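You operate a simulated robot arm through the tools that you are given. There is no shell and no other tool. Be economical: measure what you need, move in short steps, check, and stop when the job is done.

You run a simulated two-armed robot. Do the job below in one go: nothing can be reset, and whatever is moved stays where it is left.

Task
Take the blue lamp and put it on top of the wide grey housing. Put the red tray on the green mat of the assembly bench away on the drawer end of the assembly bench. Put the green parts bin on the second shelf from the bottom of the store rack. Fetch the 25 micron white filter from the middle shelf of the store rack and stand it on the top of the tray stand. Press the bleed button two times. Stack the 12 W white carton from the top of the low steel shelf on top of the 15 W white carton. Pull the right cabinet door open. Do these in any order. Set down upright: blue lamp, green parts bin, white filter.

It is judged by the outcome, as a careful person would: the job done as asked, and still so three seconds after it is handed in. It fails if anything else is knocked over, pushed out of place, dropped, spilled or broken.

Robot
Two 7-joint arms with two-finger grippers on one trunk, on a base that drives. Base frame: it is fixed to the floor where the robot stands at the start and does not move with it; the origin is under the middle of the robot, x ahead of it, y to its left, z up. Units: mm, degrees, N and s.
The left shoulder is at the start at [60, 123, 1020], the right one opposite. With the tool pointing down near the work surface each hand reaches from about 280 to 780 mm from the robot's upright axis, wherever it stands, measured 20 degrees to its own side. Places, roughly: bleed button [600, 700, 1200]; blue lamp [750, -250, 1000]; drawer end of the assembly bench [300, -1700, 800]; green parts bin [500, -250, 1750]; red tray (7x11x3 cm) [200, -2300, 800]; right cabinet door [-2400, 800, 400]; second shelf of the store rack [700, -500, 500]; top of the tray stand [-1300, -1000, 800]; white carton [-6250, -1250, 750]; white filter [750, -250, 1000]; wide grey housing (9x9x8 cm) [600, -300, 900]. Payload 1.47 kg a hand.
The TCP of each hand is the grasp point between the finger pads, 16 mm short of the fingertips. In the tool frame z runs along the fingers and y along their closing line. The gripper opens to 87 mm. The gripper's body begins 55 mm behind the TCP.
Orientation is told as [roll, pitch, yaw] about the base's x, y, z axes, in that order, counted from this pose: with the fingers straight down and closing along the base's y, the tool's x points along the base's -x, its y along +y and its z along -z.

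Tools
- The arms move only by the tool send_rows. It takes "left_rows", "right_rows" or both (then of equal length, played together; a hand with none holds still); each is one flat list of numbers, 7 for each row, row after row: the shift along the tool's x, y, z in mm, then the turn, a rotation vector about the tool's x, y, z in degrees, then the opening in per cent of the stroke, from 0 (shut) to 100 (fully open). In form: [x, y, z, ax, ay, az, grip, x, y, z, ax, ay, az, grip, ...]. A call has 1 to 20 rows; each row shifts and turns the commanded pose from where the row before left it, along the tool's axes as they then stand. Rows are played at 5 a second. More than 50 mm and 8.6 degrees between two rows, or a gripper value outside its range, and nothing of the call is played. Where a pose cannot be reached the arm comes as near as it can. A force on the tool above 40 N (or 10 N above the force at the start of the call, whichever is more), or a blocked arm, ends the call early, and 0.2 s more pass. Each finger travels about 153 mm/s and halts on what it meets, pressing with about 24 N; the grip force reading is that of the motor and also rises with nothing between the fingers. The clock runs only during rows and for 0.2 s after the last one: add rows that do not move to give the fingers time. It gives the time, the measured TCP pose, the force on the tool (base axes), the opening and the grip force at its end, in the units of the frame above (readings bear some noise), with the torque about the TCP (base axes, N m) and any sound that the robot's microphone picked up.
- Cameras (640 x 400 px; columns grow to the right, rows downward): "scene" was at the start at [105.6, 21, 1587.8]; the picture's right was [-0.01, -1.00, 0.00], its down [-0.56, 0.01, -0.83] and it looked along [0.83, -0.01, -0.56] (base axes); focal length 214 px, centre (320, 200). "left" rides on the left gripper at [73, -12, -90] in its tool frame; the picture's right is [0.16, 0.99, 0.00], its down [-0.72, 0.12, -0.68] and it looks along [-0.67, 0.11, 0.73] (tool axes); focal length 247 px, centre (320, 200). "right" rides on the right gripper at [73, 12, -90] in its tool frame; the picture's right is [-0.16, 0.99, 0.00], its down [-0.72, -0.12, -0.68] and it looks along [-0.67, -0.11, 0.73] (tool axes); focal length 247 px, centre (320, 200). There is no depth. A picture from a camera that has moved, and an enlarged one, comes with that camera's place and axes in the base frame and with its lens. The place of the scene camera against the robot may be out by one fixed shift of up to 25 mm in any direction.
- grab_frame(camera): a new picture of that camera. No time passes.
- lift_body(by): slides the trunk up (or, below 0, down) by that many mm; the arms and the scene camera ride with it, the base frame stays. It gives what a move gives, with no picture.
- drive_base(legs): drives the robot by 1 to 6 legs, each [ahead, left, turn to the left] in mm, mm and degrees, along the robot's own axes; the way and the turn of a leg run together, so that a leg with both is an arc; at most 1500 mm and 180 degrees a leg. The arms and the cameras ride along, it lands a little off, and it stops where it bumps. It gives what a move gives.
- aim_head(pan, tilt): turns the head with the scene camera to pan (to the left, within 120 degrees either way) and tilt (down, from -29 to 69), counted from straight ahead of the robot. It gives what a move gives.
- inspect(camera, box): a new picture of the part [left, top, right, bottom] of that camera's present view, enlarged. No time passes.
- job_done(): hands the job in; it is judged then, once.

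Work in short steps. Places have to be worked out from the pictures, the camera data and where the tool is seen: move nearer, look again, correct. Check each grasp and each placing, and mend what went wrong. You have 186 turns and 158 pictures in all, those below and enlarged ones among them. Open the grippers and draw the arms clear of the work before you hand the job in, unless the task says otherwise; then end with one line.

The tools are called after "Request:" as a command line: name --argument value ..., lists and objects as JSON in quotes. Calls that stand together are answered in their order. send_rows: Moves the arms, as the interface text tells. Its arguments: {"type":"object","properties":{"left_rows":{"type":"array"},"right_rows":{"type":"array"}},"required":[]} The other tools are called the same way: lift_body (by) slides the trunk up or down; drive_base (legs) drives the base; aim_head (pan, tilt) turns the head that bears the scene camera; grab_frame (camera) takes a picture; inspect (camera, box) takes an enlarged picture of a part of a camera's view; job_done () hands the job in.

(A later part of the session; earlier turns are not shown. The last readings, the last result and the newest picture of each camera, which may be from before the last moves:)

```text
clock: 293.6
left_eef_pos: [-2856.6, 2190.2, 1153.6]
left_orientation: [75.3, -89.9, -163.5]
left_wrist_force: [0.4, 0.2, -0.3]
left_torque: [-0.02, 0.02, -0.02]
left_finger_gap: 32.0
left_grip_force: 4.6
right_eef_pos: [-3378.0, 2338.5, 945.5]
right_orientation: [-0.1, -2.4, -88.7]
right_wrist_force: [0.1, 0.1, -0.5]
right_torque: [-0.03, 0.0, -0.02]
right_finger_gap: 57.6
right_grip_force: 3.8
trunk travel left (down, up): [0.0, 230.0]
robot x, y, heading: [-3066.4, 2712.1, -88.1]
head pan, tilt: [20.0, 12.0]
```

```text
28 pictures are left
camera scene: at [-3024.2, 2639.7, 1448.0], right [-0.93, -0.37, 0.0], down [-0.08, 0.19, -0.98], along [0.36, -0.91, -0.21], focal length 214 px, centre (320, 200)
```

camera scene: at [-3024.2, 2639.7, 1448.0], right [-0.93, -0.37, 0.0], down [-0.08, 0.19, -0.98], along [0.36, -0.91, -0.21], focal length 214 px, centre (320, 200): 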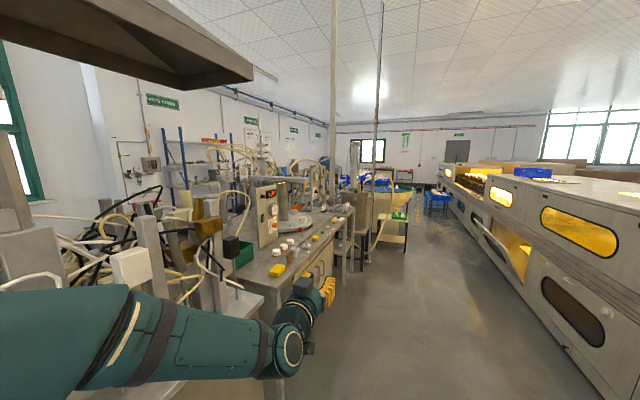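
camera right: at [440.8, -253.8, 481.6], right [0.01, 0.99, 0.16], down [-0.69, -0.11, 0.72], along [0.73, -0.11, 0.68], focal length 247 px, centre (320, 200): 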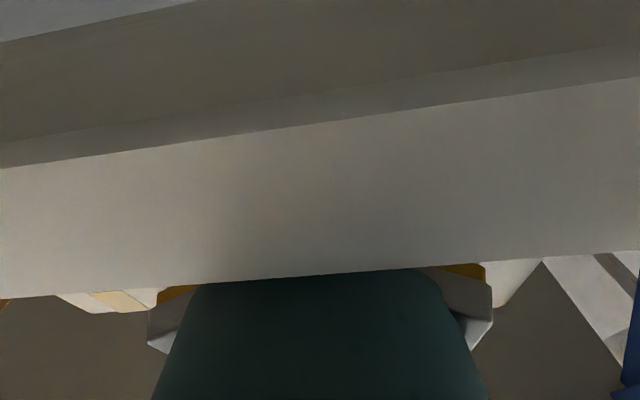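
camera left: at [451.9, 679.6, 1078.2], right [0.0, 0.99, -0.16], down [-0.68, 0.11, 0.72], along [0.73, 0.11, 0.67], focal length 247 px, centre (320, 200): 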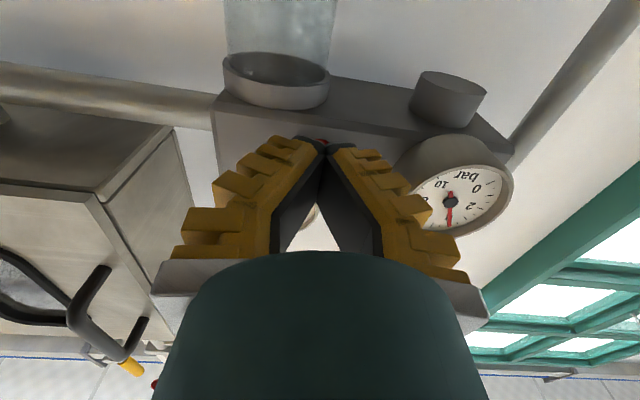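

The cabinet's doors with handles face this aisle on the left. I drive down to y≈950 and turn to face it.

Request:
drive_base --legs '[[1000, -120, 0], [780, -60, -1.6], [0, 0, 90]]'

Request:
aim_head --pan 0 --tilt 35

Request:
grab_frame --camera "scene"

```text
clock: 306.5
left_eef_pos: [-2719.1, 1119.0, 1154.7]
left_orientation: [74.6, -89.9, -76.6]
left_wrist_force: [-0.5, 0.6, -0.9]
left_torque: [0.01, 0.0, 0.0]
left_finger_gap: 32.4
left_grip_force: 4.4
right_eef_pos: [-2901.9, 607.2, 944.7]
right_orientation: [-0.2, -2.4, -2.5]
right_wrist_force: [0.4, -0.9, -0.4]
right_torque: [-0.02, -0.02, -0.03]
right_finger_gap: 57.7
right_grip_force: 3.7
trunk travel left (down, up): [0.0, 230.0]
robot x, y, heading: [-3255.1, 941.6, -2.3]
head pan, tilt: [20.0, 12.0]
```

```text
clock: 307.3
left_eef_pos: [-2720.0, 1118.6, 1154.7]
left_orientation: [79.1, -89.9, -80.9]
left_wrist_force: [-0.4, 0.1, 0.2]
left_torque: [0.0, -0.01, -0.01]
left_finger_gap: 32.2
left_grip_force: 4.0
right_eef_pos: [-2901.8, 606.7, 945.4]
right_orientation: [-0.1, -2.4, -2.5]
right_wrist_force: [0.6, 0.4, -1.6]
right_torque: [0.0, 0.02, -0.02]
right_finger_gap: 57.4
right_grip_force: 3.7
trunk travel left (down, up): [0.0, 230.0]
robot x, y, heading: [-3255.6, 946.3, -2.1]
head pan, tilt: [0.0, 35.0]
```

```text
27 pictures are left
camera scene: at [-3152.3, 962.4, 1411.2], right [-0.04, -1.0, 0.0], down [-0.57, 0.02, -0.82], along [0.82, -0.03, -0.57], focal length 214 px, centre (320, 200)
```

scene: 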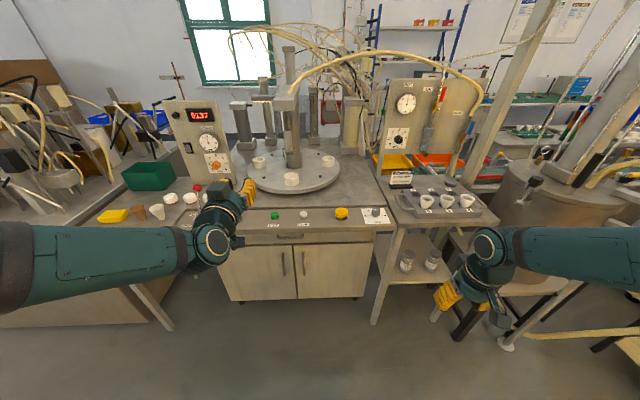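

Two doors with vertical bar handles; the right door's handle is near [-2400,994,440], hinge on its right. I lower the left hand (pointing forward, open) to z≈440 in front.

Request:
send_rows --left_rows '[48, 0, 0, 0, 0, 0, 100, 48, 0, 0, 0, 0, 0, 100, 48, 0, 0, 0, 0, 0, 100, 48, 0, 0, 0, 0, 0, 100, 48, 0, 0, 0, 0, 0, 100, 48, 0, 0, 0, 0, 0, 100, 48, 0, 0, 0, 0, 0, 100, 48, 0, 0, 0, 0, 0, 100, 48, 0, 0, 0, 0, 0, 100, 48, 0, 0, 0, 0, 0, 100, 48, 0, 0, 0, 0, 0, 100, 48, 0, 0, 0, 0, 0, 100, 48, 0, 0, 0, 0, 0, 100, 48, 0, 0, 0, 0, 0, 100, 40, 0, 0, 0, 0, 0, 100]'

Request:
drive_base --legs '[[0, -120, 2]]'

Request:
grab_frame --camera "left"

```text
clock: 310.5
left_eef_pos: [-2718.7, 1119.0, 443.8]
left_orientation: [83.5, -89.9, -85.5]
left_wrist_force: [-0.2, 0.1, 0.5]
left_torque: [0.0, -0.04, -0.01]
left_finger_gap: 87.1
left_grip_force: 0.0
right_eef_pos: [-2902.7, 607.8, 946.1]
right_orientation: [-0.1, -2.4, -2.5]
right_wrist_force: [0.1, -0.6, -0.3]
right_torque: [-0.02, -0.01, 0.0]
right_finger_gap: 57.7
right_grip_force: 3.8
trunk travel left (down, up): [0.0, 230.0]
robot x, y, heading: [-3259.6, 941.3, -2.3]
head pan, tilt: [0.0, 35.0]
```

```text
clock: 312.2
left_eef_pos: [-2726.7, 1018.8, 444.7]
left_orientation: [78.5, -89.9, -78.3]
left_wrist_force: [-0.5, -0.2, -0.9]
left_torque: [0.01, 0.0, 0.0]
left_finger_gap: 87.2
left_grip_force: 0.0
right_eef_pos: [-2892.7, 499.5, 944.8]
right_orientation: [0.0, -2.4, -0.4]
right_wrist_force: [0.5, -0.2, -0.5]
right_torque: [0.01, -0.03, 0.01]
right_finger_gap: 57.4
right_grip_force: 4.0
trunk travel left (down, up): [0.0, 230.0]
robot x, y, heading: [-3260.9, 821.5, -0.3]
head pan, tilt: [0.0, 35.0]
```

```text
26 pictures are left
camera left: at [-2816.8, 1006.1, 371.6], right [0.0, 0.99, -0.16], down [-0.68, 0.11, 0.72], along [0.73, 0.11, 0.67], focal length 247 px, centre (320, 200)
```

left: 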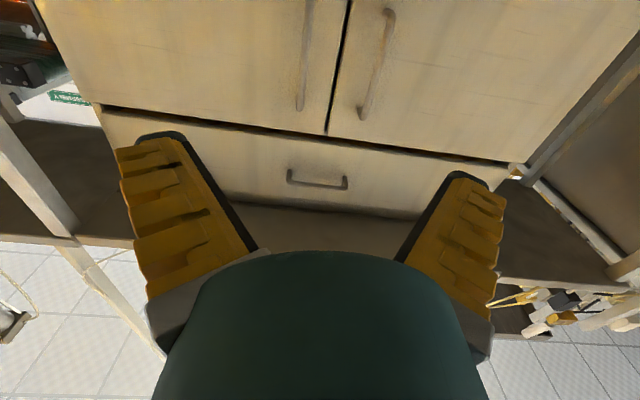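

The right door's handle is at y ≈1001, z up to 542. I shift 18 mm right, up 20 and drive 215 closer.

Request:
send_rows --left_rows '[-20, -18, 0, 0, 0, 0, 100]'

Request:
drive_base --legs '[[205, 0, 0]]'

Request:
grab_frame --camera "left"

```text
clock: 312.6
left_eef_pos: [-2726.4, 999.6, 467.4]
left_orientation: [69.7, -89.8, -69.5]
left_wrist_force: [0.4, 0.5, 0.3]
left_torque: [0.03, 0.01, 0.0]
left_finger_gap: 87.2
left_grip_force: 0.1
right_eef_pos: [-2892.3, 499.6, 945.9]
right_orientation: [-0.1, -2.4, -0.5]
right_wrist_force: [-0.2, -0.5, 0.5]
right_torque: [-0.02, -0.02, 0.0]
right_finger_gap: 57.2
right_grip_force: 3.4
trunk travel left (down, up): [0.0, 230.0]
robot x, y, heading: [-3260.4, 822.6, -0.2]
head pan, tilt: [0.0, 35.0]
```

```text
clock: 314.2
left_eef_pos: [-2528.6, 999.4, 465.7]
left_orientation: [53.8, -89.9, -53.7]
left_wrist_force: [-0.4, -0.3, -0.4]
left_torque: [0.0, -0.02, 0.02]
left_finger_gap: 87.0
left_grip_force: 0.1
right_eef_pos: [-2694.3, 500.8, 945.5]
right_orientation: [-0.1, -2.4, -0.3]
right_wrist_force: [0.7, 0.9, 0.6]
right_torque: [0.01, 0.01, -0.03]
right_finger_gap: 57.4
right_grip_force: 3.7
trunk travel left (down, up): [0.0, 230.0]
robot x, y, heading: [-3061.2, 824.2, -0.2]
head pan, tilt: [0.0, 35.0]
```

```text
25 pictures are left
camera left: at [-2618.4, 987.3, 392.6], right [0.0, 0.99, -0.16], down [-0.68, 0.11, 0.72], along [0.73, 0.11, 0.67], focal length 247 px, centre (320, 200)
```

left: 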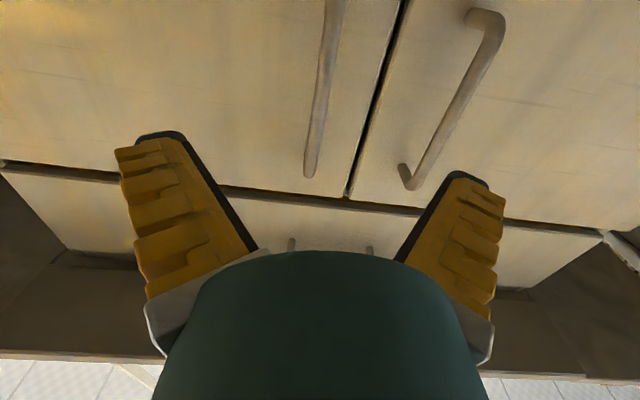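

The bar is at x ≈-2435, y ≈1000. I advance 92 mm with the arm and close on it.

Request:
send_rows --left_rows '[0, 1, 40, 0, 0, 0, 100, 0, 0, 40, 0, 0, 0, 100, 0, 0, 12, 0, 0, 0, 100, 0, 0, 0, 0, 0, 0, 60, 0, 0, 0, 0, 0, 0, 30, 0, 0, 0, 0, 0, 0, 0, 0, 0, 0, 0, 0, 0, 0]'

Request:
grab_frame --camera "left"

```text
clock: 315.8
left_eef_pos: [-2438.6, 999.8, 468.1]
left_orientation: [41.1, -89.8, -41.2]
left_wrist_force: [-15.7, -6.1, 5.2]
left_torque: [-0.1, -0.6, -0.08]
left_finger_gap: 6.1
left_grip_force: 30.4
right_eef_pos: [-2696.2, 499.4, 946.6]
right_orientation: [-0.2, -2.4, -0.4]
right_wrist_force: [-0.8, 0.0, 0.4]
right_torque: [0.02, -0.03, 0.01]
right_finger_gap: 57.2
right_grip_force: 3.5
trunk travel left (down, up): [0.0, 230.0]
robot x, y, heading: [-3061.8, 823.3, -0.0]
head pan, tilt: [0.0, 35.0]
```

```text
24 pictures are left
camera left: at [-2528.1, 988.4, 393.8], right [0.0, 0.99, -0.16], down [-0.68, 0.12, 0.72], along [0.73, 0.11, 0.67], focal length 247 px, centre (320, 200)
```

left: 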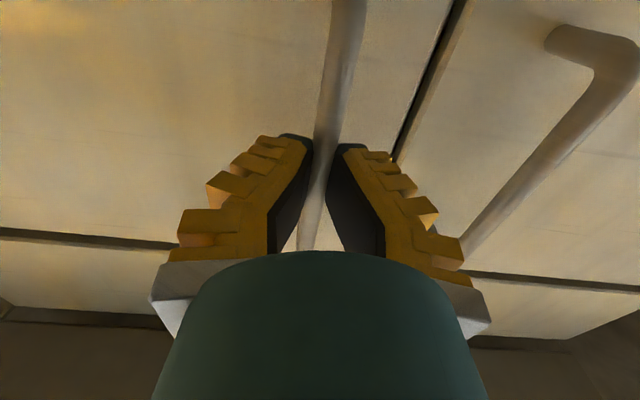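

The bar is gripped. I pull by backing the base along the door's arc (hinge ≈ y 626), first 120 mm.

Request:
drive_base --legs '[[-60, -5, 0], [-60, -15, 0]]'

Request:
grab_frame --camera "scene"

```text
clock: 317.4
left_eef_pos: [-2558.1, 980.8, 467.9]
left_orientation: [102.0, -89.9, -102.0]
left_wrist_force: [0.1, -0.1, 0.3]
left_torque: [-0.01, 0.0, 0.04]
left_finger_gap: 0.0
left_grip_force: 28.0
right_eef_pos: [-2816.2, 478.7, 946.0]
right_orientation: [-0.2, -2.4, -0.7]
right_wrist_force: [0.2, -0.5, 0.6]
right_torque: [-0.01, -0.04, 0.02]
right_finger_gap: 57.4
right_grip_force: 3.5
trunk travel left (down, up): [0.0, 230.0]
robot x, y, heading: [-3176.3, 805.8, -0.5]
head pan, tilt: [0.0, 35.0]
```

```text
23 pictures are left
camera scene: at [-3077.6, 824.8, 1411.2], right [-0.01, -1.0, 0.0], down [-0.57, 0.0, -0.82], along [0.82, -0.01, -0.57], focal length 214 px, centre (320, 200)
```

scene: 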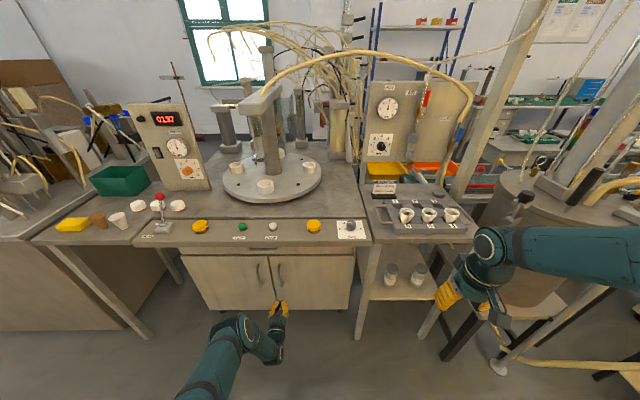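

The fingers slipped off: they only pinched the bar's front. I open, return, and go ~17 mm deeper before closing.

Request:
send_rows --left_rows '[0, 0, 0, 0, 0, 0, 50, 0, 0, 0, 0, 0, 0, 100, 0, 0, 0, 0, 0, 0, 100]'

Request:
drive_base --legs '[[95, 20, 0.4]]'

Request:
grab_frame --camera "left"

```text
clock: 318.2
left_eef_pos: [-2557.1, 980.6, 466.9]
left_orientation: [76.3, -89.9, -76.2]
left_wrist_force: [0.4, 1.0, 0.2]
left_torque: [-0.01, 0.02, -0.01]
left_finger_gap: 87.3
left_grip_force: 0.1
right_eef_pos: [-2814.3, 480.1, 945.7]
right_orientation: [-0.2, -2.4, -0.6]
right_wrist_force: [0.0, 0.7, -0.6]
right_torque: [0.03, -0.03, 0.02]
right_finger_gap: 57.6
right_grip_force: 4.1
trunk travel left (down, up): [0.0, 230.0]
robot x, y, heading: [-3183.9, 799.9, -0.1]
head pan, tilt: [0.0, 35.0]
```

```text
clock: 319.3
left_eef_pos: [-2461.5, 1002.7, 467.2]
left_orientation: [46.0, -89.9, -45.9]
left_wrist_force: [-0.1, 0.2, -0.2]
left_torque: [-0.01, 0.0, -0.01]
left_finger_gap: 86.8
left_grip_force: 0.1
right_eef_pos: [-2717.7, 500.9, 944.9]
right_orientation: [-0.1, -2.2, -0.3]
right_wrist_force: [0.3, -0.1, -0.7]
right_torque: [-0.03, 0.04, -0.01]
right_finger_gap: 57.4
right_grip_force: 3.7
trunk travel left (down, up): [0.0, 230.0]
robot x, y, heading: [-3087.4, 825.3, -0.1]
head pan, tilt: [0.0, 35.0]
```

```text
22 pictures are left
camera left: at [-2551.6, 991.2, 393.3], right [0.0, 0.99, -0.16], down [-0.68, 0.11, 0.72], along [0.73, 0.11, 0.67], focal length 247 px, centre (320, 200)
```

left: 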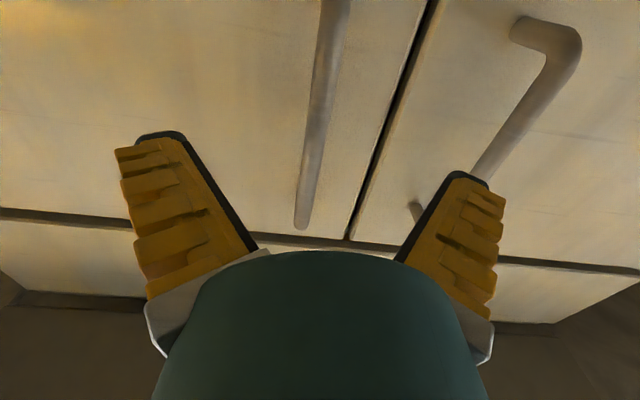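

The door has not moved. I go deeper (36 mm) so the bar sits further inside the pads, close, and pull gently with the arm.

Request:
send_rows --left_rows '[0, -2, 18, 0, 0, 0, 100, 0, 0, 18, 0, 0, 0, 100, 0, 0, 0, 0, 0, 0, 100, 0, 0, 0, 0, 0, 0, 60, 0, 0, 0, 0, 0, 0, 30, 0, 0, 0, 0, 0, 0, 0, 0, 0, 0, 0, 0, 0, 0]'

Request:
send_rows --left_rows '[0, 0, -6, 0, 0, 0, 0, 0, 0, -6, 0, 0, 0, 0, 0, 0, -6, 0, 0, 0, 0]'

```text
clock: 320.9
left_eef_pos: [-2427.5, 998.8, 465.8]
left_orientation: [60.1, -89.9, -60.0]
left_wrist_force: [2.5, -10.3, 0.6]
left_torque: [0.01, -0.05, 0.13]
left_finger_gap: 0.1
left_grip_force: 29.1
right_eef_pos: [-2719.5, 500.5, 944.5]
right_orientation: [-0.1, -2.4, -0.2]
right_wrist_force: [0.1, 0.2, -0.2]
right_torque: [0.0, 0.01, -0.01]
right_finger_gap: 57.3
right_grip_force: 3.6
trunk travel left (down, up): [0.0, 230.0]
robot x, y, heading: [-3086.6, 826.7, -0.0]
head pan, tilt: [0.0, 35.0]
```

```text
clock: 321.7
left_eef_pos: [-2444.1, 999.5, 466.6]
left_orientation: [70.9, -89.9, -70.8]
left_wrist_force: [3.2, -18.8, 1.3]
left_torque: [-0.07, 0.14, 0.24]
left_finger_gap: 1.5
left_grip_force: 29.7
right_eef_pos: [-2719.7, 499.5, 945.8]
right_orientation: [-0.1, -2.4, -0.2]
right_wrist_force: [-0.2, 0.6, -0.5]
right_torque: [-0.02, -0.01, 0.02]
right_finger_gap: 57.6
right_grip_force: 3.5
trunk travel left (down, up): [0.0, 230.0]
robot x, y, heading: [-3087.1, 823.6, -0.1]
head pan, tilt: [0.0, 35.0]
```

The fingers shut with the bar likely trapped in the hollow behind the pads. I look.

Request:
grab_frame --camera "left"

```text
21 pictures are left
camera left: at [-2533.7, 987.7, 392.9], right [0.0, 0.99, -0.16], down [-0.68, 0.11, 0.72], along [0.73, 0.11, 0.67], focal length 247 px, centre (320, 200)
```

left: 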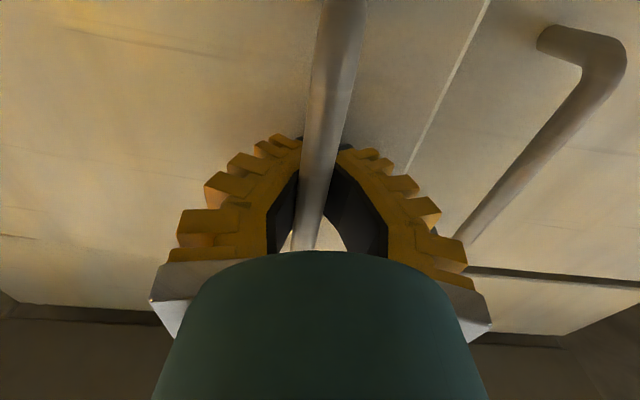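

The door has begun to open, with the bar hooked inside the fingers. I keep pulling with the base along the arc.

Request:
drive_base --legs '[[-70, -8, 0], [-80, -28, 0]]'

Request:
grab_frame --camera "left"

```text
clock: 322.7
left_eef_pos: [-2485.6, 986.3, 464.3]
left_orientation: [-12.1, -89.8, 11.3]
left_wrist_force: [2.3, -6.6, 3.2]
left_torque: [0.06, 0.07, 0.12]
left_finger_gap: 0.0
left_grip_force: 28.7
right_eef_pos: [-2760.4, 494.8, 945.8]
right_orientation: [-0.1, -2.4, -0.3]
right_wrist_force: [0.5, -0.3, -0.1]
right_torque: [0.01, 0.02, 0.02]
right_finger_gap: 57.5
right_grip_force: 3.7
trunk travel left (down, up): [0.0, 230.0]
robot x, y, heading: [-3129.2, 819.5, -0.2]
head pan, tilt: [0.0, 35.0]
stopped in leg 1: the force on the tool passed its limit at 46 N (the readings are from after the stop); the commanded pose is now the measured one
```

```text
20 pictures are left
camera left: at [-2575.1, 975.9, 392.2], right [0.01, 0.99, -0.16], down [-0.68, 0.12, 0.73], along [0.74, 0.1, 0.67], focal length 247 px, centre (320, 200)
```

left: 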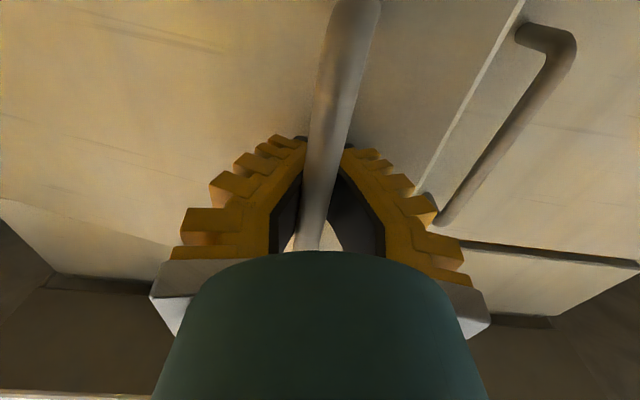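

Force peaked but the door follows. I use shorter legs along the arc.

Request:
drive_base --legs '[[-25, -4, 0], [-25, -5, 0], [-25, -6, 0], [-25, -8, 0], [-25, -10, 0]]'

Request:
drive_base --legs '[[-25, -10, 0], [-25, -12, 0], [-25, -13, 0], [-25, -15, 0]]'

```text
clock: 323.9
left_eef_pos: [-2523.7, 971.7, 465.8]
left_orientation: [-52.3, -89.8, 50.8]
left_wrist_force: [3.7, -7.9, 2.6]
left_torque: [-0.03, 0.08, 0.15]
left_finger_gap: 0.0
left_grip_force: 28.6
right_eef_pos: [-2799.7, 485.4, 945.2]
right_orientation: [-0.1, -2.4, -0.4]
right_wrist_force: [0.0, -0.4, -0.4]
right_torque: [-0.01, -0.03, 0.0]
right_finger_gap: 57.5
right_grip_force: 3.6
trunk travel left (down, up): [0.0, 230.0]
robot x, y, heading: [-3168.9, 807.6, -0.4]
head pan, tilt: [0.0, 35.0]
stopped in leg 2: the force on the tool passed its limit at 45 N (the readings are from after the stop); the commanded pose is now the measured one
```

```text
clock: 325.5
left_eef_pos: [-2575.4, 944.0, 469.3]
left_orientation: [-130.7, -89.7, 128.8]
left_wrist_force: [2.8, -4.2, -0.1]
left_torque: [0.01, 0.1, 0.06]
left_finger_gap: 0.0
left_grip_force: 28.4
right_eef_pos: [-2854.3, 462.5, 946.1]
right_orientation: [-0.1, -2.4, -0.5]
right_wrist_force: [0.1, 0.0, -0.6]
right_torque: [0.03, -0.03, 0.0]
right_finger_gap: 57.5
right_grip_force: 4.0
trunk travel left (down, up): [0.0, 230.0]
robot x, y, heading: [-3217.7, 785.1, -0.4]
head pan, tilt: [0.0, 35.0]
stopped in leg 3: the force on the tool passed its limit at 42 N (the readings are from after the stop); the commanded pose is now the measured one
```

The door keeps swinging. I check the angle from the head.

Request:
grab_frame --camera "scene"

```text
19 pictures are left
camera scene: at [-3115.8, 807.8, 1411.1], right [-0.01, -1.0, 0.0], down [-0.57, 0.0, -0.82], along [0.82, -0.01, -0.57], focal length 214 px, centre (320, 200)
```

scene: 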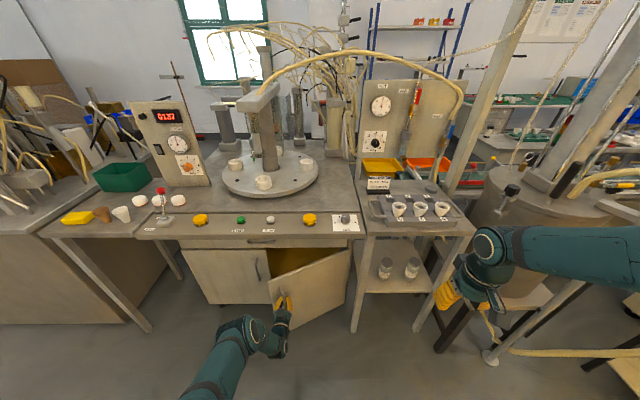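

Open ~30°. I continue along the arc with short legs.

Request:
drive_base --legs '[[-18, -12, 0], [-18, -13, 0], [-18, -14, 0], [-18, -15, 0]]'

Request:
drive_base --legs '[[-17, -16, 0], [-16, -17, 0], [-16, -18, 0], [-15, -19, 0]]'

Request:
drive_base --legs '[[-14, -20, 0], [-13, -20, 0], [-12, -21, 0], [-11, -21, 0]]'

```text
clock: 327.5
left_eef_pos: [-2646.1, 889.6, 468.8]
left_orientation: [-151.3, -89.7, 149.3]
left_wrist_force: [26.7, -26.8, -1.1]
left_torque: [0.0, 0.08, 0.3]
left_finger_gap: 6.0
left_grip_force: 29.4
right_eef_pos: [-2925.6, 408.1, 943.7]
right_orientation: [0.1, -2.3, -0.5]
right_wrist_force: [0.5, -0.3, 0.1]
right_torque: [0.03, 0.0, -0.01]
right_finger_gap: 57.5
right_grip_force: 3.6
trunk travel left (down, up): [0.0, 230.0]
robot x, y, heading: [-3291.2, 734.3, -0.4]
head pan, tilt: [0.0, 35.0]
```

```text
clock: 329.2
left_eef_pos: [-2679.0, 849.5, 473.1]
left_orientation: [-169.9, -89.0, 167.6]
left_wrist_force: [3.0, -1.9, 0.2]
left_torque: [0.02, 0.13, 0.04]
left_finger_gap: 6.1
left_grip_force: 28.3
right_eef_pos: [-2962.6, 370.8, 946.1]
right_orientation: [-0.1, -2.4, -0.4]
right_wrist_force: [-0.3, 0.1, -0.1]
right_torque: [-0.01, -0.01, 0.01]
right_finger_gap: 57.6
right_grip_force: 3.6
trunk travel left (down, up): [0.0, 230.0]
robot x, y, heading: [-3329.8, 694.0, -0.3]
head pan, tilt: [0.0, 35.0]
stopped in leg 3: the force on the tool passed its limit at 52 N (the readings are from after the stop); the commanded pose is now the measured one
```

```text
clock: 331.4
left_eef_pos: [-2720.1, 777.9, 477.9]
left_orientation: [-174.3, -88.6, 172.0]
left_wrist_force: [4.3, -1.6, -2.2]
left_torque: [0.01, 0.17, 0.01]
left_finger_gap: 6.0
left_grip_force: 29.1
right_eef_pos: [-3006.8, 301.9, 945.8]
right_orientation: [-0.1, -2.4, -0.3]
right_wrist_force: [1.0, 0.1, -0.5]
right_torque: [-0.01, 0.01, 0.02]
right_finger_gap: 57.3
right_grip_force: 3.8
trunk travel left (down, up): [0.0, 230.0]
robot x, y, heading: [-3374.0, 624.6, -0.2]
head pan, tilt: [0.0, 35.0]
stopped in leg 4: the force on the tool passed its limit at 42 N (the readings are from after the stop); the commanded pose is now the measured one
```

Handle now at [-2720,778]; I check how far the door stands open.

Request:
grab_frame --camera "scene"

```text
18 pictures are left
camera scene: at [-3268.5, 646.3, 1411.1], right [-0.01, -1.0, 0.0], down [-0.57, 0.0, -0.82], along [0.82, -0.01, -0.57], focal length 214 px, centre (320, 200)
```

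scene: 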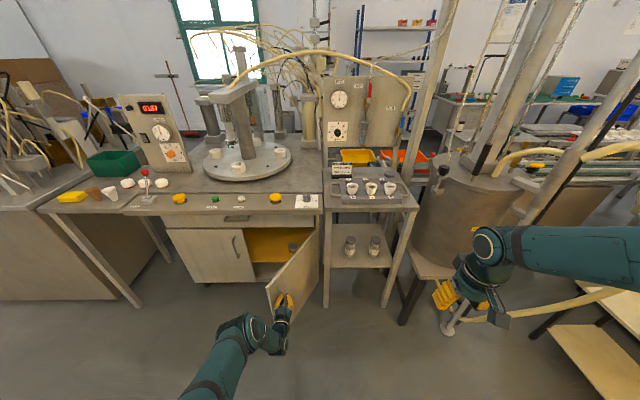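

About 65° open. One more pull, then a partial opening of the fingers and straight retreat.

Request:
drive_base --legs '[[-9, -22, 0], [-7, -23, 0], [-5, -23, 0]]'

Request:
send_rows --left_rows '[0, 0, 0, 0, 0, 0, 15, 0, 0, 0, 0, 0, 0, 25, 0, 0, 0, 0, 0, 0, 25, 0, 0, -20, 0, 0, 0, 25, 0, 0, -20, 0, 0, 0, 25]'

Request:
drive_base --legs '[[-350, 0, 0]]'

Request:
grab_frame --camera "scene"

```text
clock: 333.3
left_eef_pos: [-2741.8, 709.5, 476.9]
left_orientation: [-176.7, -88.7, 174.3]
left_wrist_force: [1.9, -0.6, 1.6]
left_torque: [0.01, 0.02, 0.03]
left_finger_gap: 6.1
left_grip_force: 28.6
right_eef_pos: [-3030.6, 231.6, 945.8]
right_orientation: [-0.1, -2.4, -0.4]
right_wrist_force: [0.3, -0.5, -0.2]
right_torque: [-0.05, -0.01, 0.01]
right_finger_gap: 57.3
right_grip_force: 3.7
trunk travel left (down, up): [0.0, 230.0]
robot x, y, heading: [-3395.9, 550.4, -0.5]
head pan, tilt: [0.0, 35.0]
```

```text
clock: 334.5
left_eef_pos: [-2783.5, 712.0, 475.4]
left_orientation: [-176.0, -88.7, 173.7]
left_wrist_force: [0.6, 0.0, 0.3]
left_torque: [0.0, 0.0, -0.05]
left_finger_gap: 27.9
left_grip_force: 5.0
right_eef_pos: [-3029.6, 232.8, 945.5]
right_orientation: [-0.1, -2.3, -0.5]
right_wrist_force: [0.4, 0.5, 0.0]
right_torque: [0.01, 0.01, -0.01]
right_finger_gap: 57.5
right_grip_force: 3.8
trunk travel left (down, up): [0.0, 230.0]
robot x, y, heading: [-3394.4, 554.8, -0.5]
head pan, tilt: [0.0, 35.0]
```

```text
clock: 336.9
left_eef_pos: [-3145.2, 715.3, 477.5]
left_orientation: [-176.2, -88.6, 173.8]
left_wrist_force: [0.8, 0.8, -0.5]
left_torque: [0.01, -0.01, -0.01]
left_finger_gap: 28.0
left_grip_force: 4.5
right_eef_pos: [-3393.4, 235.0, 945.9]
right_orientation: [-0.2, -2.5, -0.5]
right_wrist_force: [-0.8, 0.2, -1.0]
right_torque: [0.0, 0.0, -0.01]
right_finger_gap: 57.2
right_grip_force: 3.4
trunk travel left (down, up): [0.0, 230.0]
robot x, y, heading: [-3758.9, 561.8, -0.6]
head pan, tilt: [0.0, 35.0]
```

```text
17 pictures are left
camera scene: at [-3654.2, 580.4, 1411.1], right [-0.01, -1.0, 0.0], down [-0.57, 0.01, -0.82], along [0.82, -0.01, -0.57], focal length 214 px, centre (320, 200)
```

scene: 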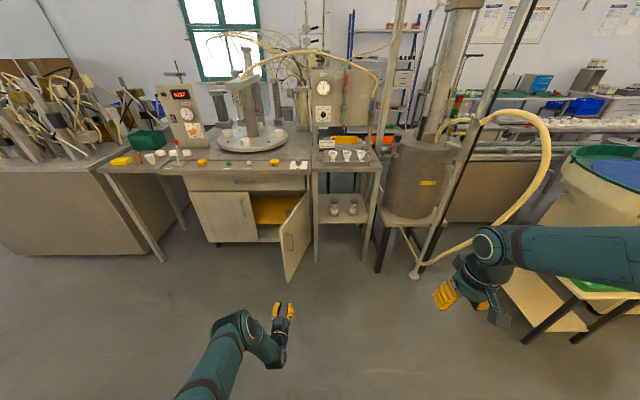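

The door stands ~75° open. Next the cartons: I raise the trunk and drive around the oven line's near end.

Request:
lift_body --by 175

Request:
drive_base --legs '[[300, 0, 0], [0, 0, 90], [1400, 0, 0], [1100, 0, 0], [0, 0, 90], [1400, 0, 0]]'

Request:
aim_head --pan 35 --tilt 12

Request:
grab_frame --camera "scene"

```text
clock: 338.8
left_eef_pos: [-3145.9, 714.5, 650.8]
left_orientation: [-175.9, -88.7, 173.6]
left_wrist_force: [-0.2, -0.1, 0.7]
left_torque: [0.01, 0.02, 0.02]
left_finger_gap: 28.0
left_grip_force: 4.4
right_eef_pos: [-3391.7, 234.6, 1119.9]
right_orientation: [-0.1, -2.5, -0.4]
right_wrist_force: [-0.4, -0.1, 0.0]
right_torque: [0.05, 0.02, 0.01]
right_finger_gap: 57.3
right_grip_force: 3.7
trunk travel left (down, up): [-175.0, 55.0]
robot x, y, heading: [-3760.2, 556.7, -0.4]
head pan, tilt: [0.0, 35.0]
```

```text
clock: 367.2
left_eef_pos: [-5494.3, 2862.4, 650.8]
left_orientation: [-176.1, -88.7, -5.3]
left_wrist_force: [-0.5, 0.4, -0.2]
left_torque: [0.01, -0.03, 0.02]
left_finger_gap: 28.2
left_grip_force: 5.2
right_eef_pos: [-5255.7, 3347.6, 1120.2]
right_orientation: [-0.1, -2.4, -179.5]
right_wrist_force: [0.2, 0.7, 0.5]
right_torque: [0.02, -0.01, -0.03]
right_finger_gap: 57.4
right_grip_force: 4.1
trunk travel left (down, up): [-175.0, 55.0]
robot x, y, heading: [-4883.7, 3028.3, -179.5]
head pan, tilt: [0.0, 35.0]
```

```text
clock: 368.2
left_eef_pos: [-5494.4, 2861.5, 651.7]
left_orientation: [-176.0, -88.7, -5.4]
left_wrist_force: [0.2, -0.3, 0.3]
left_torque: [0.03, -0.02, -0.01]
left_finger_gap: 28.0
left_grip_force: 4.0
right_eef_pos: [-5255.9, 3346.1, 1121.2]
right_orientation: [-0.2, -2.4, -179.4]
right_wrist_force: [0.5, -0.1, -0.2]
right_torque: [0.02, 0.01, -0.02]
right_finger_gap: 57.4
right_grip_force: 3.6
trunk travel left (down, up): [-175.0, 55.0]
robot x, y, heading: [-4883.7, 3028.2, -179.6]
head pan, tilt: [35.0, 12.0]
```

```text
16 pictures are left
camera scene: at [-4963.4, 2997.8, 1622.9], right [-0.58, 0.81, 0.0], down [0.17, 0.12, -0.98], along [-0.8, -0.57, -0.21], focal length 214 px, centre (320, 200)
```

scene: 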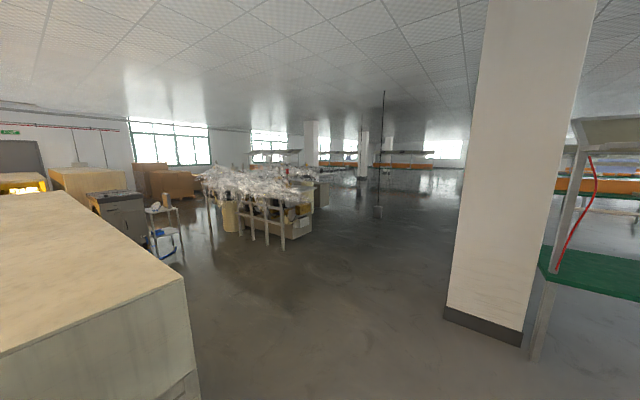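

The small steel shelf is visible ahead-left, near [-6250,-1250]. I drive to about (-6200,250) facing it.

Request:
drive_base --legs '[[1310, 0, 0], [0, 0, 90], [1400, 0, 0], [1400, 0, 0]]'

Request:
aim_head --pan 0 --tilt 20

Request:
grab_frame --camera "scene"

```text
clock: 391.7
left_eef_pos: [-6108.6, -386.5, 650.8]
left_orientation: [-175.9, -88.8, 82.2]
left_wrist_force: [0.4, -0.3, -0.5]
left_torque: [0.0, -0.01, 0.01]
left_finger_gap: 28.2
left_grip_force: 4.5
right_eef_pos: [-6582.2, -129.4, 1120.8]
right_orientation: [-0.2, -2.4, -91.8]
right_wrist_force: [0.6, -0.1, -0.3]
right_torque: [0.03, 0.01, -0.02]
right_finger_gap: 57.4
right_grip_force: 3.7
trunk travel left (down, up): [-175.0, 55.0]
robot x, y, heading: [-6254.4, 229.4, -91.8]
head pan, tilt: [35.0, 12.0]
```

```text
clock: 392.8
left_eef_pos: [-6107.4, -387.0, 652.5]
left_orientation: [-176.0, -88.8, 82.3]
left_wrist_force: [0.0, -0.1, -0.1]
left_torque: [0.0, 0.02, 0.02]
left_finger_gap: 28.2
left_grip_force: 4.4
right_eef_pos: [-6581.3, -127.6, 1120.9]
right_orientation: [0.0, -2.3, -91.8]
right_wrist_force: [0.0, 0.4, 0.0]
right_torque: [-0.01, 0.01, 0.01]
right_finger_gap: 57.4
right_grip_force: 3.5
trunk travel left (down, up): [-175.0, 55.0]
robot x, y, heading: [-6250.2, 229.0, -91.8]
head pan, tilt: [0.0, 20.0]
```

```text
15 pictures are left
camera scene: at [-6246.0, 148.7, 1610.0], right [-1.0, 0.03, 0.0], down [0.01, 0.34, -0.94], along [-0.03, -0.94, -0.34], focal length 214 px, centre (320, 200)
```

scene: 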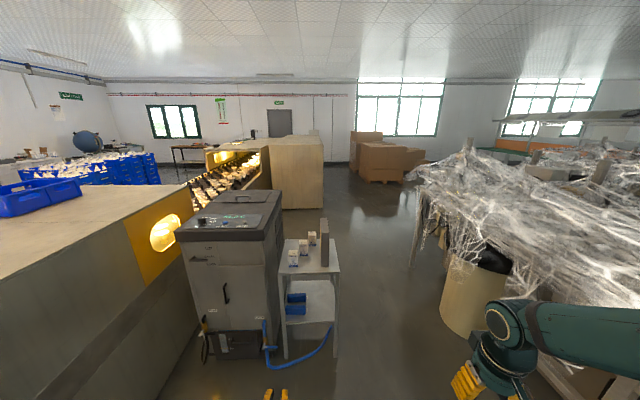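

The low steel shelf with small cartons is ahead. I zoom on its top.

Request:
inspect --camera "scene" --box '[265, 215, 355, 285]'

```text
5.71 times, centred on (310, 250) of scene
camera zoom: at [-6246.0, 148.7, 1610.0], right [-1.0, 0.03, 0.0], down [0.01, 0.34, -0.94], along [-0.03, -0.94, -0.34], focal length 1226 px, centre (377, -86)
```

zoom: 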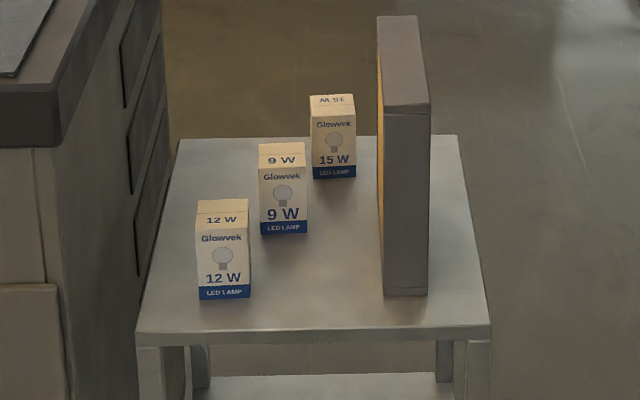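

12 W (front), 9 W, and 15 W (back, near [-6262,-1346]) cartons, each ~62 mm wide. I raise the left hand out of the way and bring the right hand inward, then approach.

Request:
send_rows --left_rows '[-50, 0, 0, 0, 0, 0, 30, -50, 0, 0, 0, 0, 0, 30, -50, 0, 0, 0, 0, 0, 30, -50, 0, 0, 0, 0, 0, 30, -50, 0, 0, 0, 0, 0, 30, -50, 0, 0, 0, 0, 0, 30, -50, 0, 0, 0, 0, 0, 30, -50, 0, 0, 0, 0, 0, 30, -50, 0, 0, 0, 0, 0, 30, -50, 0, 0, 0, 0, 0, 30]' --right_rows '[0, 17, 0, 0, 0, 0, 100, 0, 17, 0, 0, 0, 0, 100, 0, 17, 0, 0, 0, 0, 100, 0, 17, 0, 0, 0, 0, 100, 0, 17, 0, 0, 0, 0, 100, -20, 17, 0, 0, 0, 0, 100, -30, 17, 0, 0, 0, 0, 100, -30, 17, 0, 0, 0, 0, 100, -30, 17, 0, 0, 0, 0, 100, -30, 17, 0, 0, 0, 0, 100]'

Request:
drive_base --legs '[[0, 0, 1.8], [680, 260, 0]]'

Request:
grab_frame --camera "right"

```text
clock: 394.9
left_eef_pos: [-6101.8, -377.5, 1150.0]
left_orientation: [-174.2, -88.7, 80.6]
left_wrist_force: [0.5, -0.8, -0.3]
left_torque: [-0.02, 0.01, -0.02]
left_finger_gap: 32.4
left_grip_force: 4.4
right_eef_pos: [-6416.7, -272.9, 1125.1]
right_orientation: [0.0, -2.5, -91.8]
right_wrist_force: [0.9, -1.0, -0.1]
right_torque: [0.0, 0.02, 0.0]
right_finger_gap: 87.2
right_grip_force: 0.0
trunk travel left (down, up): [-175.0, 55.0]
robot x, y, heading: [-6250.2, 230.2, -92.1]
head pan, tilt: [0.0, 20.0]
```

```text
clock: 398.8
left_eef_pos: [-5835.0, -995.7, 1148.0]
left_orientation: [-161.5, -89.2, 70.0]
left_wrist_force: [0.4, 0.9, 0.3]
left_torque: [-0.02, 0.01, -0.01]
left_finger_gap: 32.3
left_grip_force: 4.4
right_eef_pos: [-6152.7, -909.0, 1123.9]
right_orientation: [-0.1, -2.3, -89.1]
right_wrist_force: [0.9, -0.6, 0.4]
right_torque: [0.02, 0.01, 0.01]
right_finger_gap: 87.0
right_grip_force: 0.0
trunk travel left (down, up): [-175.0, 55.0]
robot x, y, heading: [-6007.7, -400.4, -89.1]
head pan, tilt: [0.0, 20.0]
stopped in leg 2: the force on the tool passed its limit at 106 N (the readings are from after the stop); the commanded pose is now the measured one
```

```text
13 pictures are left
camera right: at [-6142.3, -832.5, 1211.0], right [0.99, -0.14, 0.0], down [-0.1, -0.7, 0.71], along [-0.1, -0.7, -0.7], focal length 247 px, centre (320, 200)
```

right: 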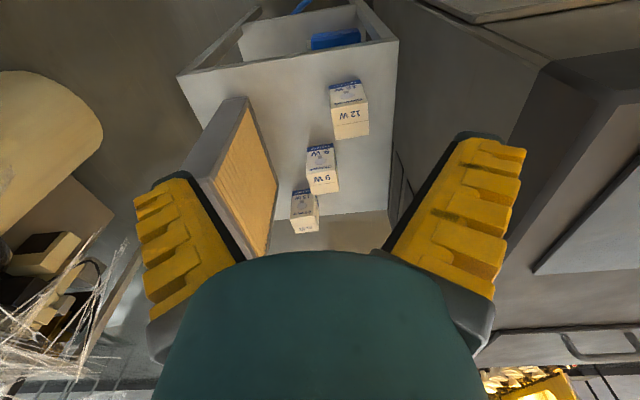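

The left hand bumped the tall machine beside the shelf. I back off, raise and pull the left hand in.

Request:
drive_base --legs '[[-120, 0, 0]]'

Request:
send_rows --left_rows '[-50, 0, 0, 0, 0, 0, 30, -50, 0, 0, 0, 0, 0, 30, -50, 0, 0, 0, 0, 0, 30, -50, 0, 0, 0, 0, 0, 30, 0, 0, -40, 0, 0, 0, 30, 0, 0, -40, 0, 0, 0, 30, 0, 0, -40, 0, 0, 0, 30, 0, 0, -40, 0, 0, 0, 30]'

Request:
grab_frame --camera "scene"

```text
clock: 400.1
left_eef_pos: [-5839.8, -875.2, 1148.4]
left_orientation: [-163.0, -89.1, 71.5]
left_wrist_force: [0.1, 0.8, 0.9]
left_torque: [0.04, -0.02, 0.03]
left_finger_gap: 32.3
left_grip_force: 4.5
right_eef_pos: [-6156.4, -789.2, 1124.8]
right_orientation: [-0.1, -2.5, -89.4]
right_wrist_force: [0.5, -0.2, -0.1]
right_torque: [-0.01, -0.03, 0.02]
right_finger_gap: 87.3
right_grip_force: 0.0
trunk travel left (down, up): [-175.0, 55.0]
robot x, y, heading: [-6012.4, -279.5, -89.4]
head pan, tilt: [0.0, 20.0]
```

```text
clock: 401.9
left_eef_pos: [-5835.2, -732.2, 1362.0]
left_orientation: [-162.8, -89.1, 71.1]
left_wrist_force: [0.3, -0.9, 0.6]
left_torque: [-0.03, -0.02, 0.01]
left_finger_gap: 32.2
left_grip_force: 4.6
left hand out of reach, approached as far as the arm can: row 8
right_eef_pos: [-6157.2, -789.9, 1124.9]
right_orientation: [-0.2, -2.4, -89.4]
right_wrist_force: [-1.2, -0.9, 0.8]
right_torque: [0.0, 0.01, 0.01]
right_finger_gap: 87.0
right_grip_force: 0.0
trunk travel left (down, up): [-175.0, 55.0]
robot x, y, heading: [-6008.4, -279.5, -89.6]
head pan, tilt: [0.0, 20.0]
```

```text
12 pictures are left
camera scene: at [-6002.1, -360.3, 1610.0], right [-1.0, -0.01, 0.0], down [0.0, 0.34, -0.94], along [0.01, -0.94, -0.34], focal length 214 px, centre (320, 200)
```

scene: 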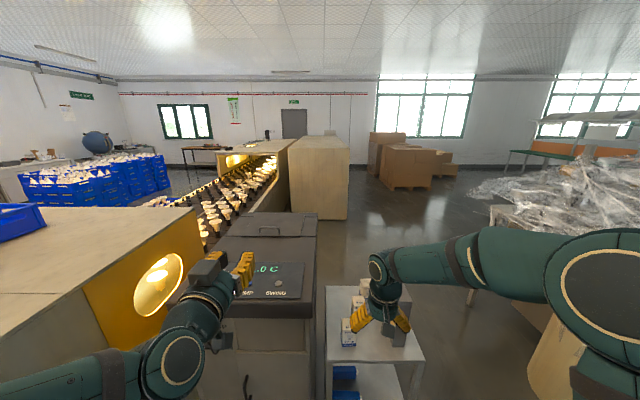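

I extend the right arm 130 mm and drive 150 closer with 40 left, then view from above.

Request:
send_rows --right_rows '[-43, 0, 0, 0, 2, 0, 100, -43, 0, 0, 0, 0, 0, 100, -43, 0, 0, 0, 0, 0, 100, 0, 0, 48, 0, 0, 0, 100, 0, 0, 48, 0, 0, 0, 100, 0, 0, 48, 0, 0, 0, 100]'

Request:
drive_base --legs '[[140, 36, 0]]'

Request:
grab_frame --camera "right"

```text
clock: 403.3
left_eef_pos: [-5836.5, -734.7, 1362.2]
left_orientation: [-161.3, -89.2, 69.5]
left_wrist_force: [0.6, 0.3, -0.1]
left_torque: [-0.01, -0.02, 0.02]
left_finger_gap: 32.3
left_grip_force: 4.7
right_eef_pos: [-6157.1, -921.5, 982.9]
right_orientation: [-0.1, -0.4, -89.4]
right_wrist_force: [0.0, 0.2, -0.2]
right_torque: [0.03, -0.01, -0.01]
right_finger_gap: 87.1
right_grip_force: 0.0
trunk travel left (down, up): [-175.0, 55.0]
robot x, y, heading: [-6013.0, -279.2, -89.5]
head pan, tilt: [0.0, 20.0]
```

```text
clock: 404.6
left_eef_pos: [-5798.5, -874.4, 1361.1]
left_orientation: [-158.1, -89.3, 66.5]
left_wrist_force: [-0.5, -0.7, -0.7]
left_torque: [-0.03, -0.02, 0.01]
left_finger_gap: 32.2
left_grip_force: 4.2
right_eef_pos: [-6118.3, -1059.1, 984.5]
right_orientation: [-0.1, -0.3, -89.4]
right_wrist_force: [1.4, -0.4, -0.9]
right_torque: [0.03, 0.01, 0.04]
right_finger_gap: 87.0
right_grip_force: 0.1
trunk travel left (down, up): [-175.0, 55.0]
robot x, y, heading: [-5974.6, -419.3, -89.3]
head pan, tilt: [0.0, 20.0]
```

```text
11 pictures are left
camera right: at [-6108.1, -986.5, 1072.4], right [0.99, -0.15, 0.0], down [-0.11, -0.72, 0.68], along [-0.1, -0.68, -0.73], focal length 247 px, centre (320, 200)
```

right: 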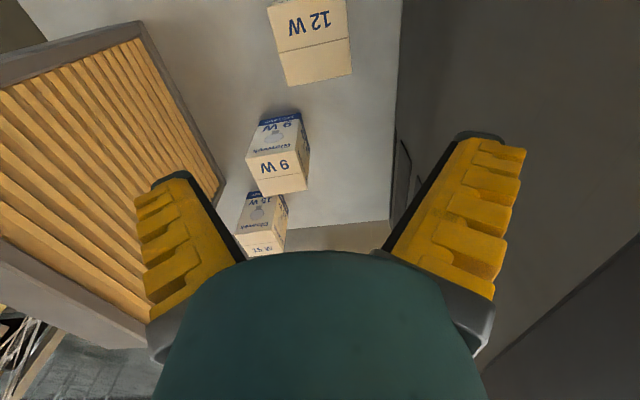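

The 12 W top is at z ≈840, centre ≈[-6118,-1031], ~55 mm wide. I shift back 28 and lower to z ≈860 for a check.

Request:
send_rows --right_rows '[28, 0, 0, 0, 0, 0, 100, 0, 0, 45, 0, 0, 0, 100, 0, 0, 45, 0, 0, 0, 100, 0, 0, 20, 0, 0, 0, 100]'

Request:
grab_frame --camera "right"

```text
clock: 405.6
left_eef_pos: [-5798.2, -873.0, 1362.0]
left_orientation: [-160.0, -89.3, 68.3]
left_wrist_force: [0.1, 0.0, 0.2]
left_torque: [0.01, 0.0, -0.02]
left_finger_gap: 32.3
left_grip_force: 5.0
right_eef_pos: [-6120.1, -1028.2, 874.3]
right_orientation: [-0.1, -0.4, -89.4]
right_wrist_force: [0.1, -0.2, -0.7]
right_torque: [0.03, 0.04, 0.01]
right_finger_gap: 86.9
right_grip_force: 0.0
trunk travel left (down, up): [-175.0, 55.0]
robot x, y, heading: [-5976.9, -419.6, -89.2]
head pan, tilt: [0.0, 20.0]
```

```text
10 pictures are left
camera right: at [-6108.4, -955.7, 962.6], right [0.99, -0.15, 0.0], down [-0.11, -0.72, 0.69], along [-0.1, -0.68, -0.73], focal length 247 px, centre (320, 200)
```

right: 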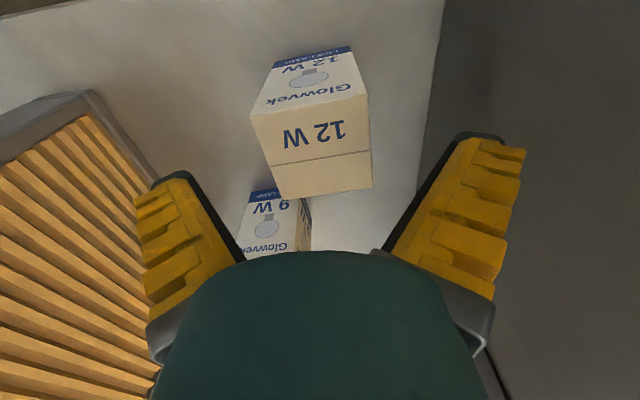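

Well centred. I lower 56 mm and close.

Request:
send_rows --right_rows '[-3, -1, 30, 0, 0, 0, 100, 0, 0, 26, 0, 0, 0, 100, 0, 0, 0, 0, 0, 0, 75, 0, 0, 0, 0, 0, 0, 60, 0, 0, 0, 0, 0, 0, 50, 0, 0, 0, 0, 0, 0, 50]'

Request:
send_rows --right_rows '[0, 0, -40, 0, 0, 0, 50, 0, 0, -45, 0, 0, 0, 50, 0, 0, -45, 0, 0, 0, 50]'

Request:
grab_frame --camera "right"

```text
clock: 407.0
left_eef_pos: [-5798.6, -872.1, 1362.5]
left_orientation: [-161.2, -89.2, 69.6]
left_wrist_force: [0.3, 0.6, -0.5]
left_torque: [0.01, 0.0, -0.04]
left_finger_gap: 32.2
left_grip_force: 4.5
right_eef_pos: [-6121.1, -1031.9, 819.8]
right_orientation: [-0.2, -0.4, -89.3]
right_wrist_force: [0.5, 1.0, 0.5]
right_torque: [0.01, -0.05, -0.01]
right_finger_gap: 60.9
right_grip_force: 24.3
trunk travel left (down, up): [-175.0, 55.0]
robot x, y, heading: [-5974.0, -417.0, -89.5]
head pan, tilt: [0.0, 20.0]
```

```text
clock: 407.8
left_eef_pos: [-5800.5, -871.9, 1362.0]
left_orientation: [-161.9, -89.2, 70.4]
left_wrist_force: [-0.8, -0.4, 0.1]
left_torque: [0.02, 0.0, -0.01]
left_finger_gap: 32.2
left_grip_force: 4.4
right_eef_pos: [-6124.4, -1036.5, 949.6]
right_orientation: [-0.1, -0.4, -89.4]
right_wrist_force: [-0.6, 0.4, -0.6]
right_torque: [0.07, 0.04, 0.02]
right_finger_gap: 60.7
right_grip_force: 24.1
trunk travel left (down, up): [-175.0, 55.0]
robot x, y, heading: [-5974.2, -416.3, -89.7]
head pan, tilt: [0.0, 20.0]
```

```text
9 pictures are left
camera right: at [-6112.6, -962.7, 1037.8], right [0.99, -0.15, 0.0], down [-0.11, -0.72, 0.69], along [-0.1, -0.68, -0.73], focal length 247 px, centre (320, 200)
```

right: 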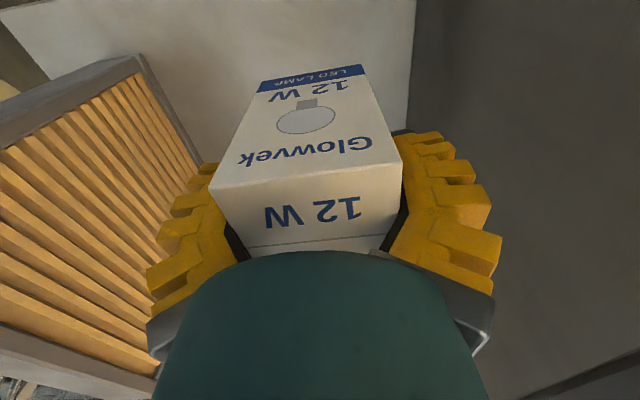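

Gripped (61 mm). The 15 W carton's top centre computes to [-6241,-1281, 840]. I raise 30 more, and drive right 117 and ahead 155.

Request:
send_rows --right_rows '[0, 0, -30, 0, 0, 0, 50]'

Request:
drive_base --legs '[[0, -117, 0], [155, 0, 0]]'

Request:
grab_frame --camera "scene"

```text
clock: 408.2
left_eef_pos: [-5798.2, -871.3, 1363.7]
left_orientation: [-162.7, -89.3, 71.1]
left_wrist_force: [0.2, -0.1, 0.3]
left_torque: [0.0, -0.02, 0.03]
left_finger_gap: 32.1
left_grip_force: 4.7
right_eef_pos: [-6122.9, -1034.5, 980.1]
right_orientation: [-0.1, -0.4, -89.4]
right_wrist_force: [0.1, 0.2, -0.4]
right_torque: [-0.01, 0.03, -0.01]
right_finger_gap: 60.7
right_grip_force: 23.6
trunk travel left (down, up): [-175.0, 55.0]
robot x, y, heading: [-5973.3, -420.9, -89.4]
head pan, tilt: [0.0, 20.0]
```

```text
clock: 411.0
left_eef_pos: [-5914.7, -1011.2, 1362.3]
left_orientation: [-165.0, -89.2, 73.5]
left_wrist_force: [-0.8, 0.8, -0.2]
left_torque: [0.04, -0.03, 0.01]
left_finger_gap: 32.5
left_grip_force: 4.9
right_eef_pos: [-6238.9, -1174.2, 979.0]
right_orientation: [-0.1, -0.5, -89.1]
right_wrist_force: [-0.4, 1.1, 0.1]
right_torque: [0.0, -0.01, -0.02]
right_finger_gap: 60.1
right_grip_force: 23.5
trunk travel left (down, up): [-175.0, 55.0]
robot x, y, heading: [-6091.6, -563.6, -89.5]
head pan, tilt: [0.0, 20.0]
stopped in leg 2: the robot was blocked; the commanded pose is now the measured one
```

```text
8 pictures are left
camera scene: at [-6083.5, -637.8, 1610.2], right [-1.0, -0.01, 0.0], down [0.0, 0.34, -0.94], along [0.01, -0.94, -0.34], focal length 214 px, centre (320, 200)
```

scene: 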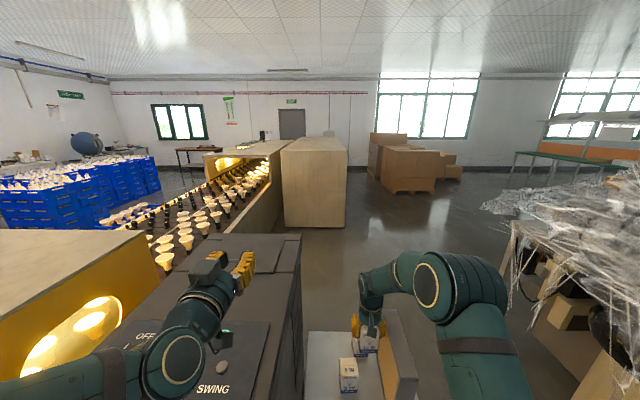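

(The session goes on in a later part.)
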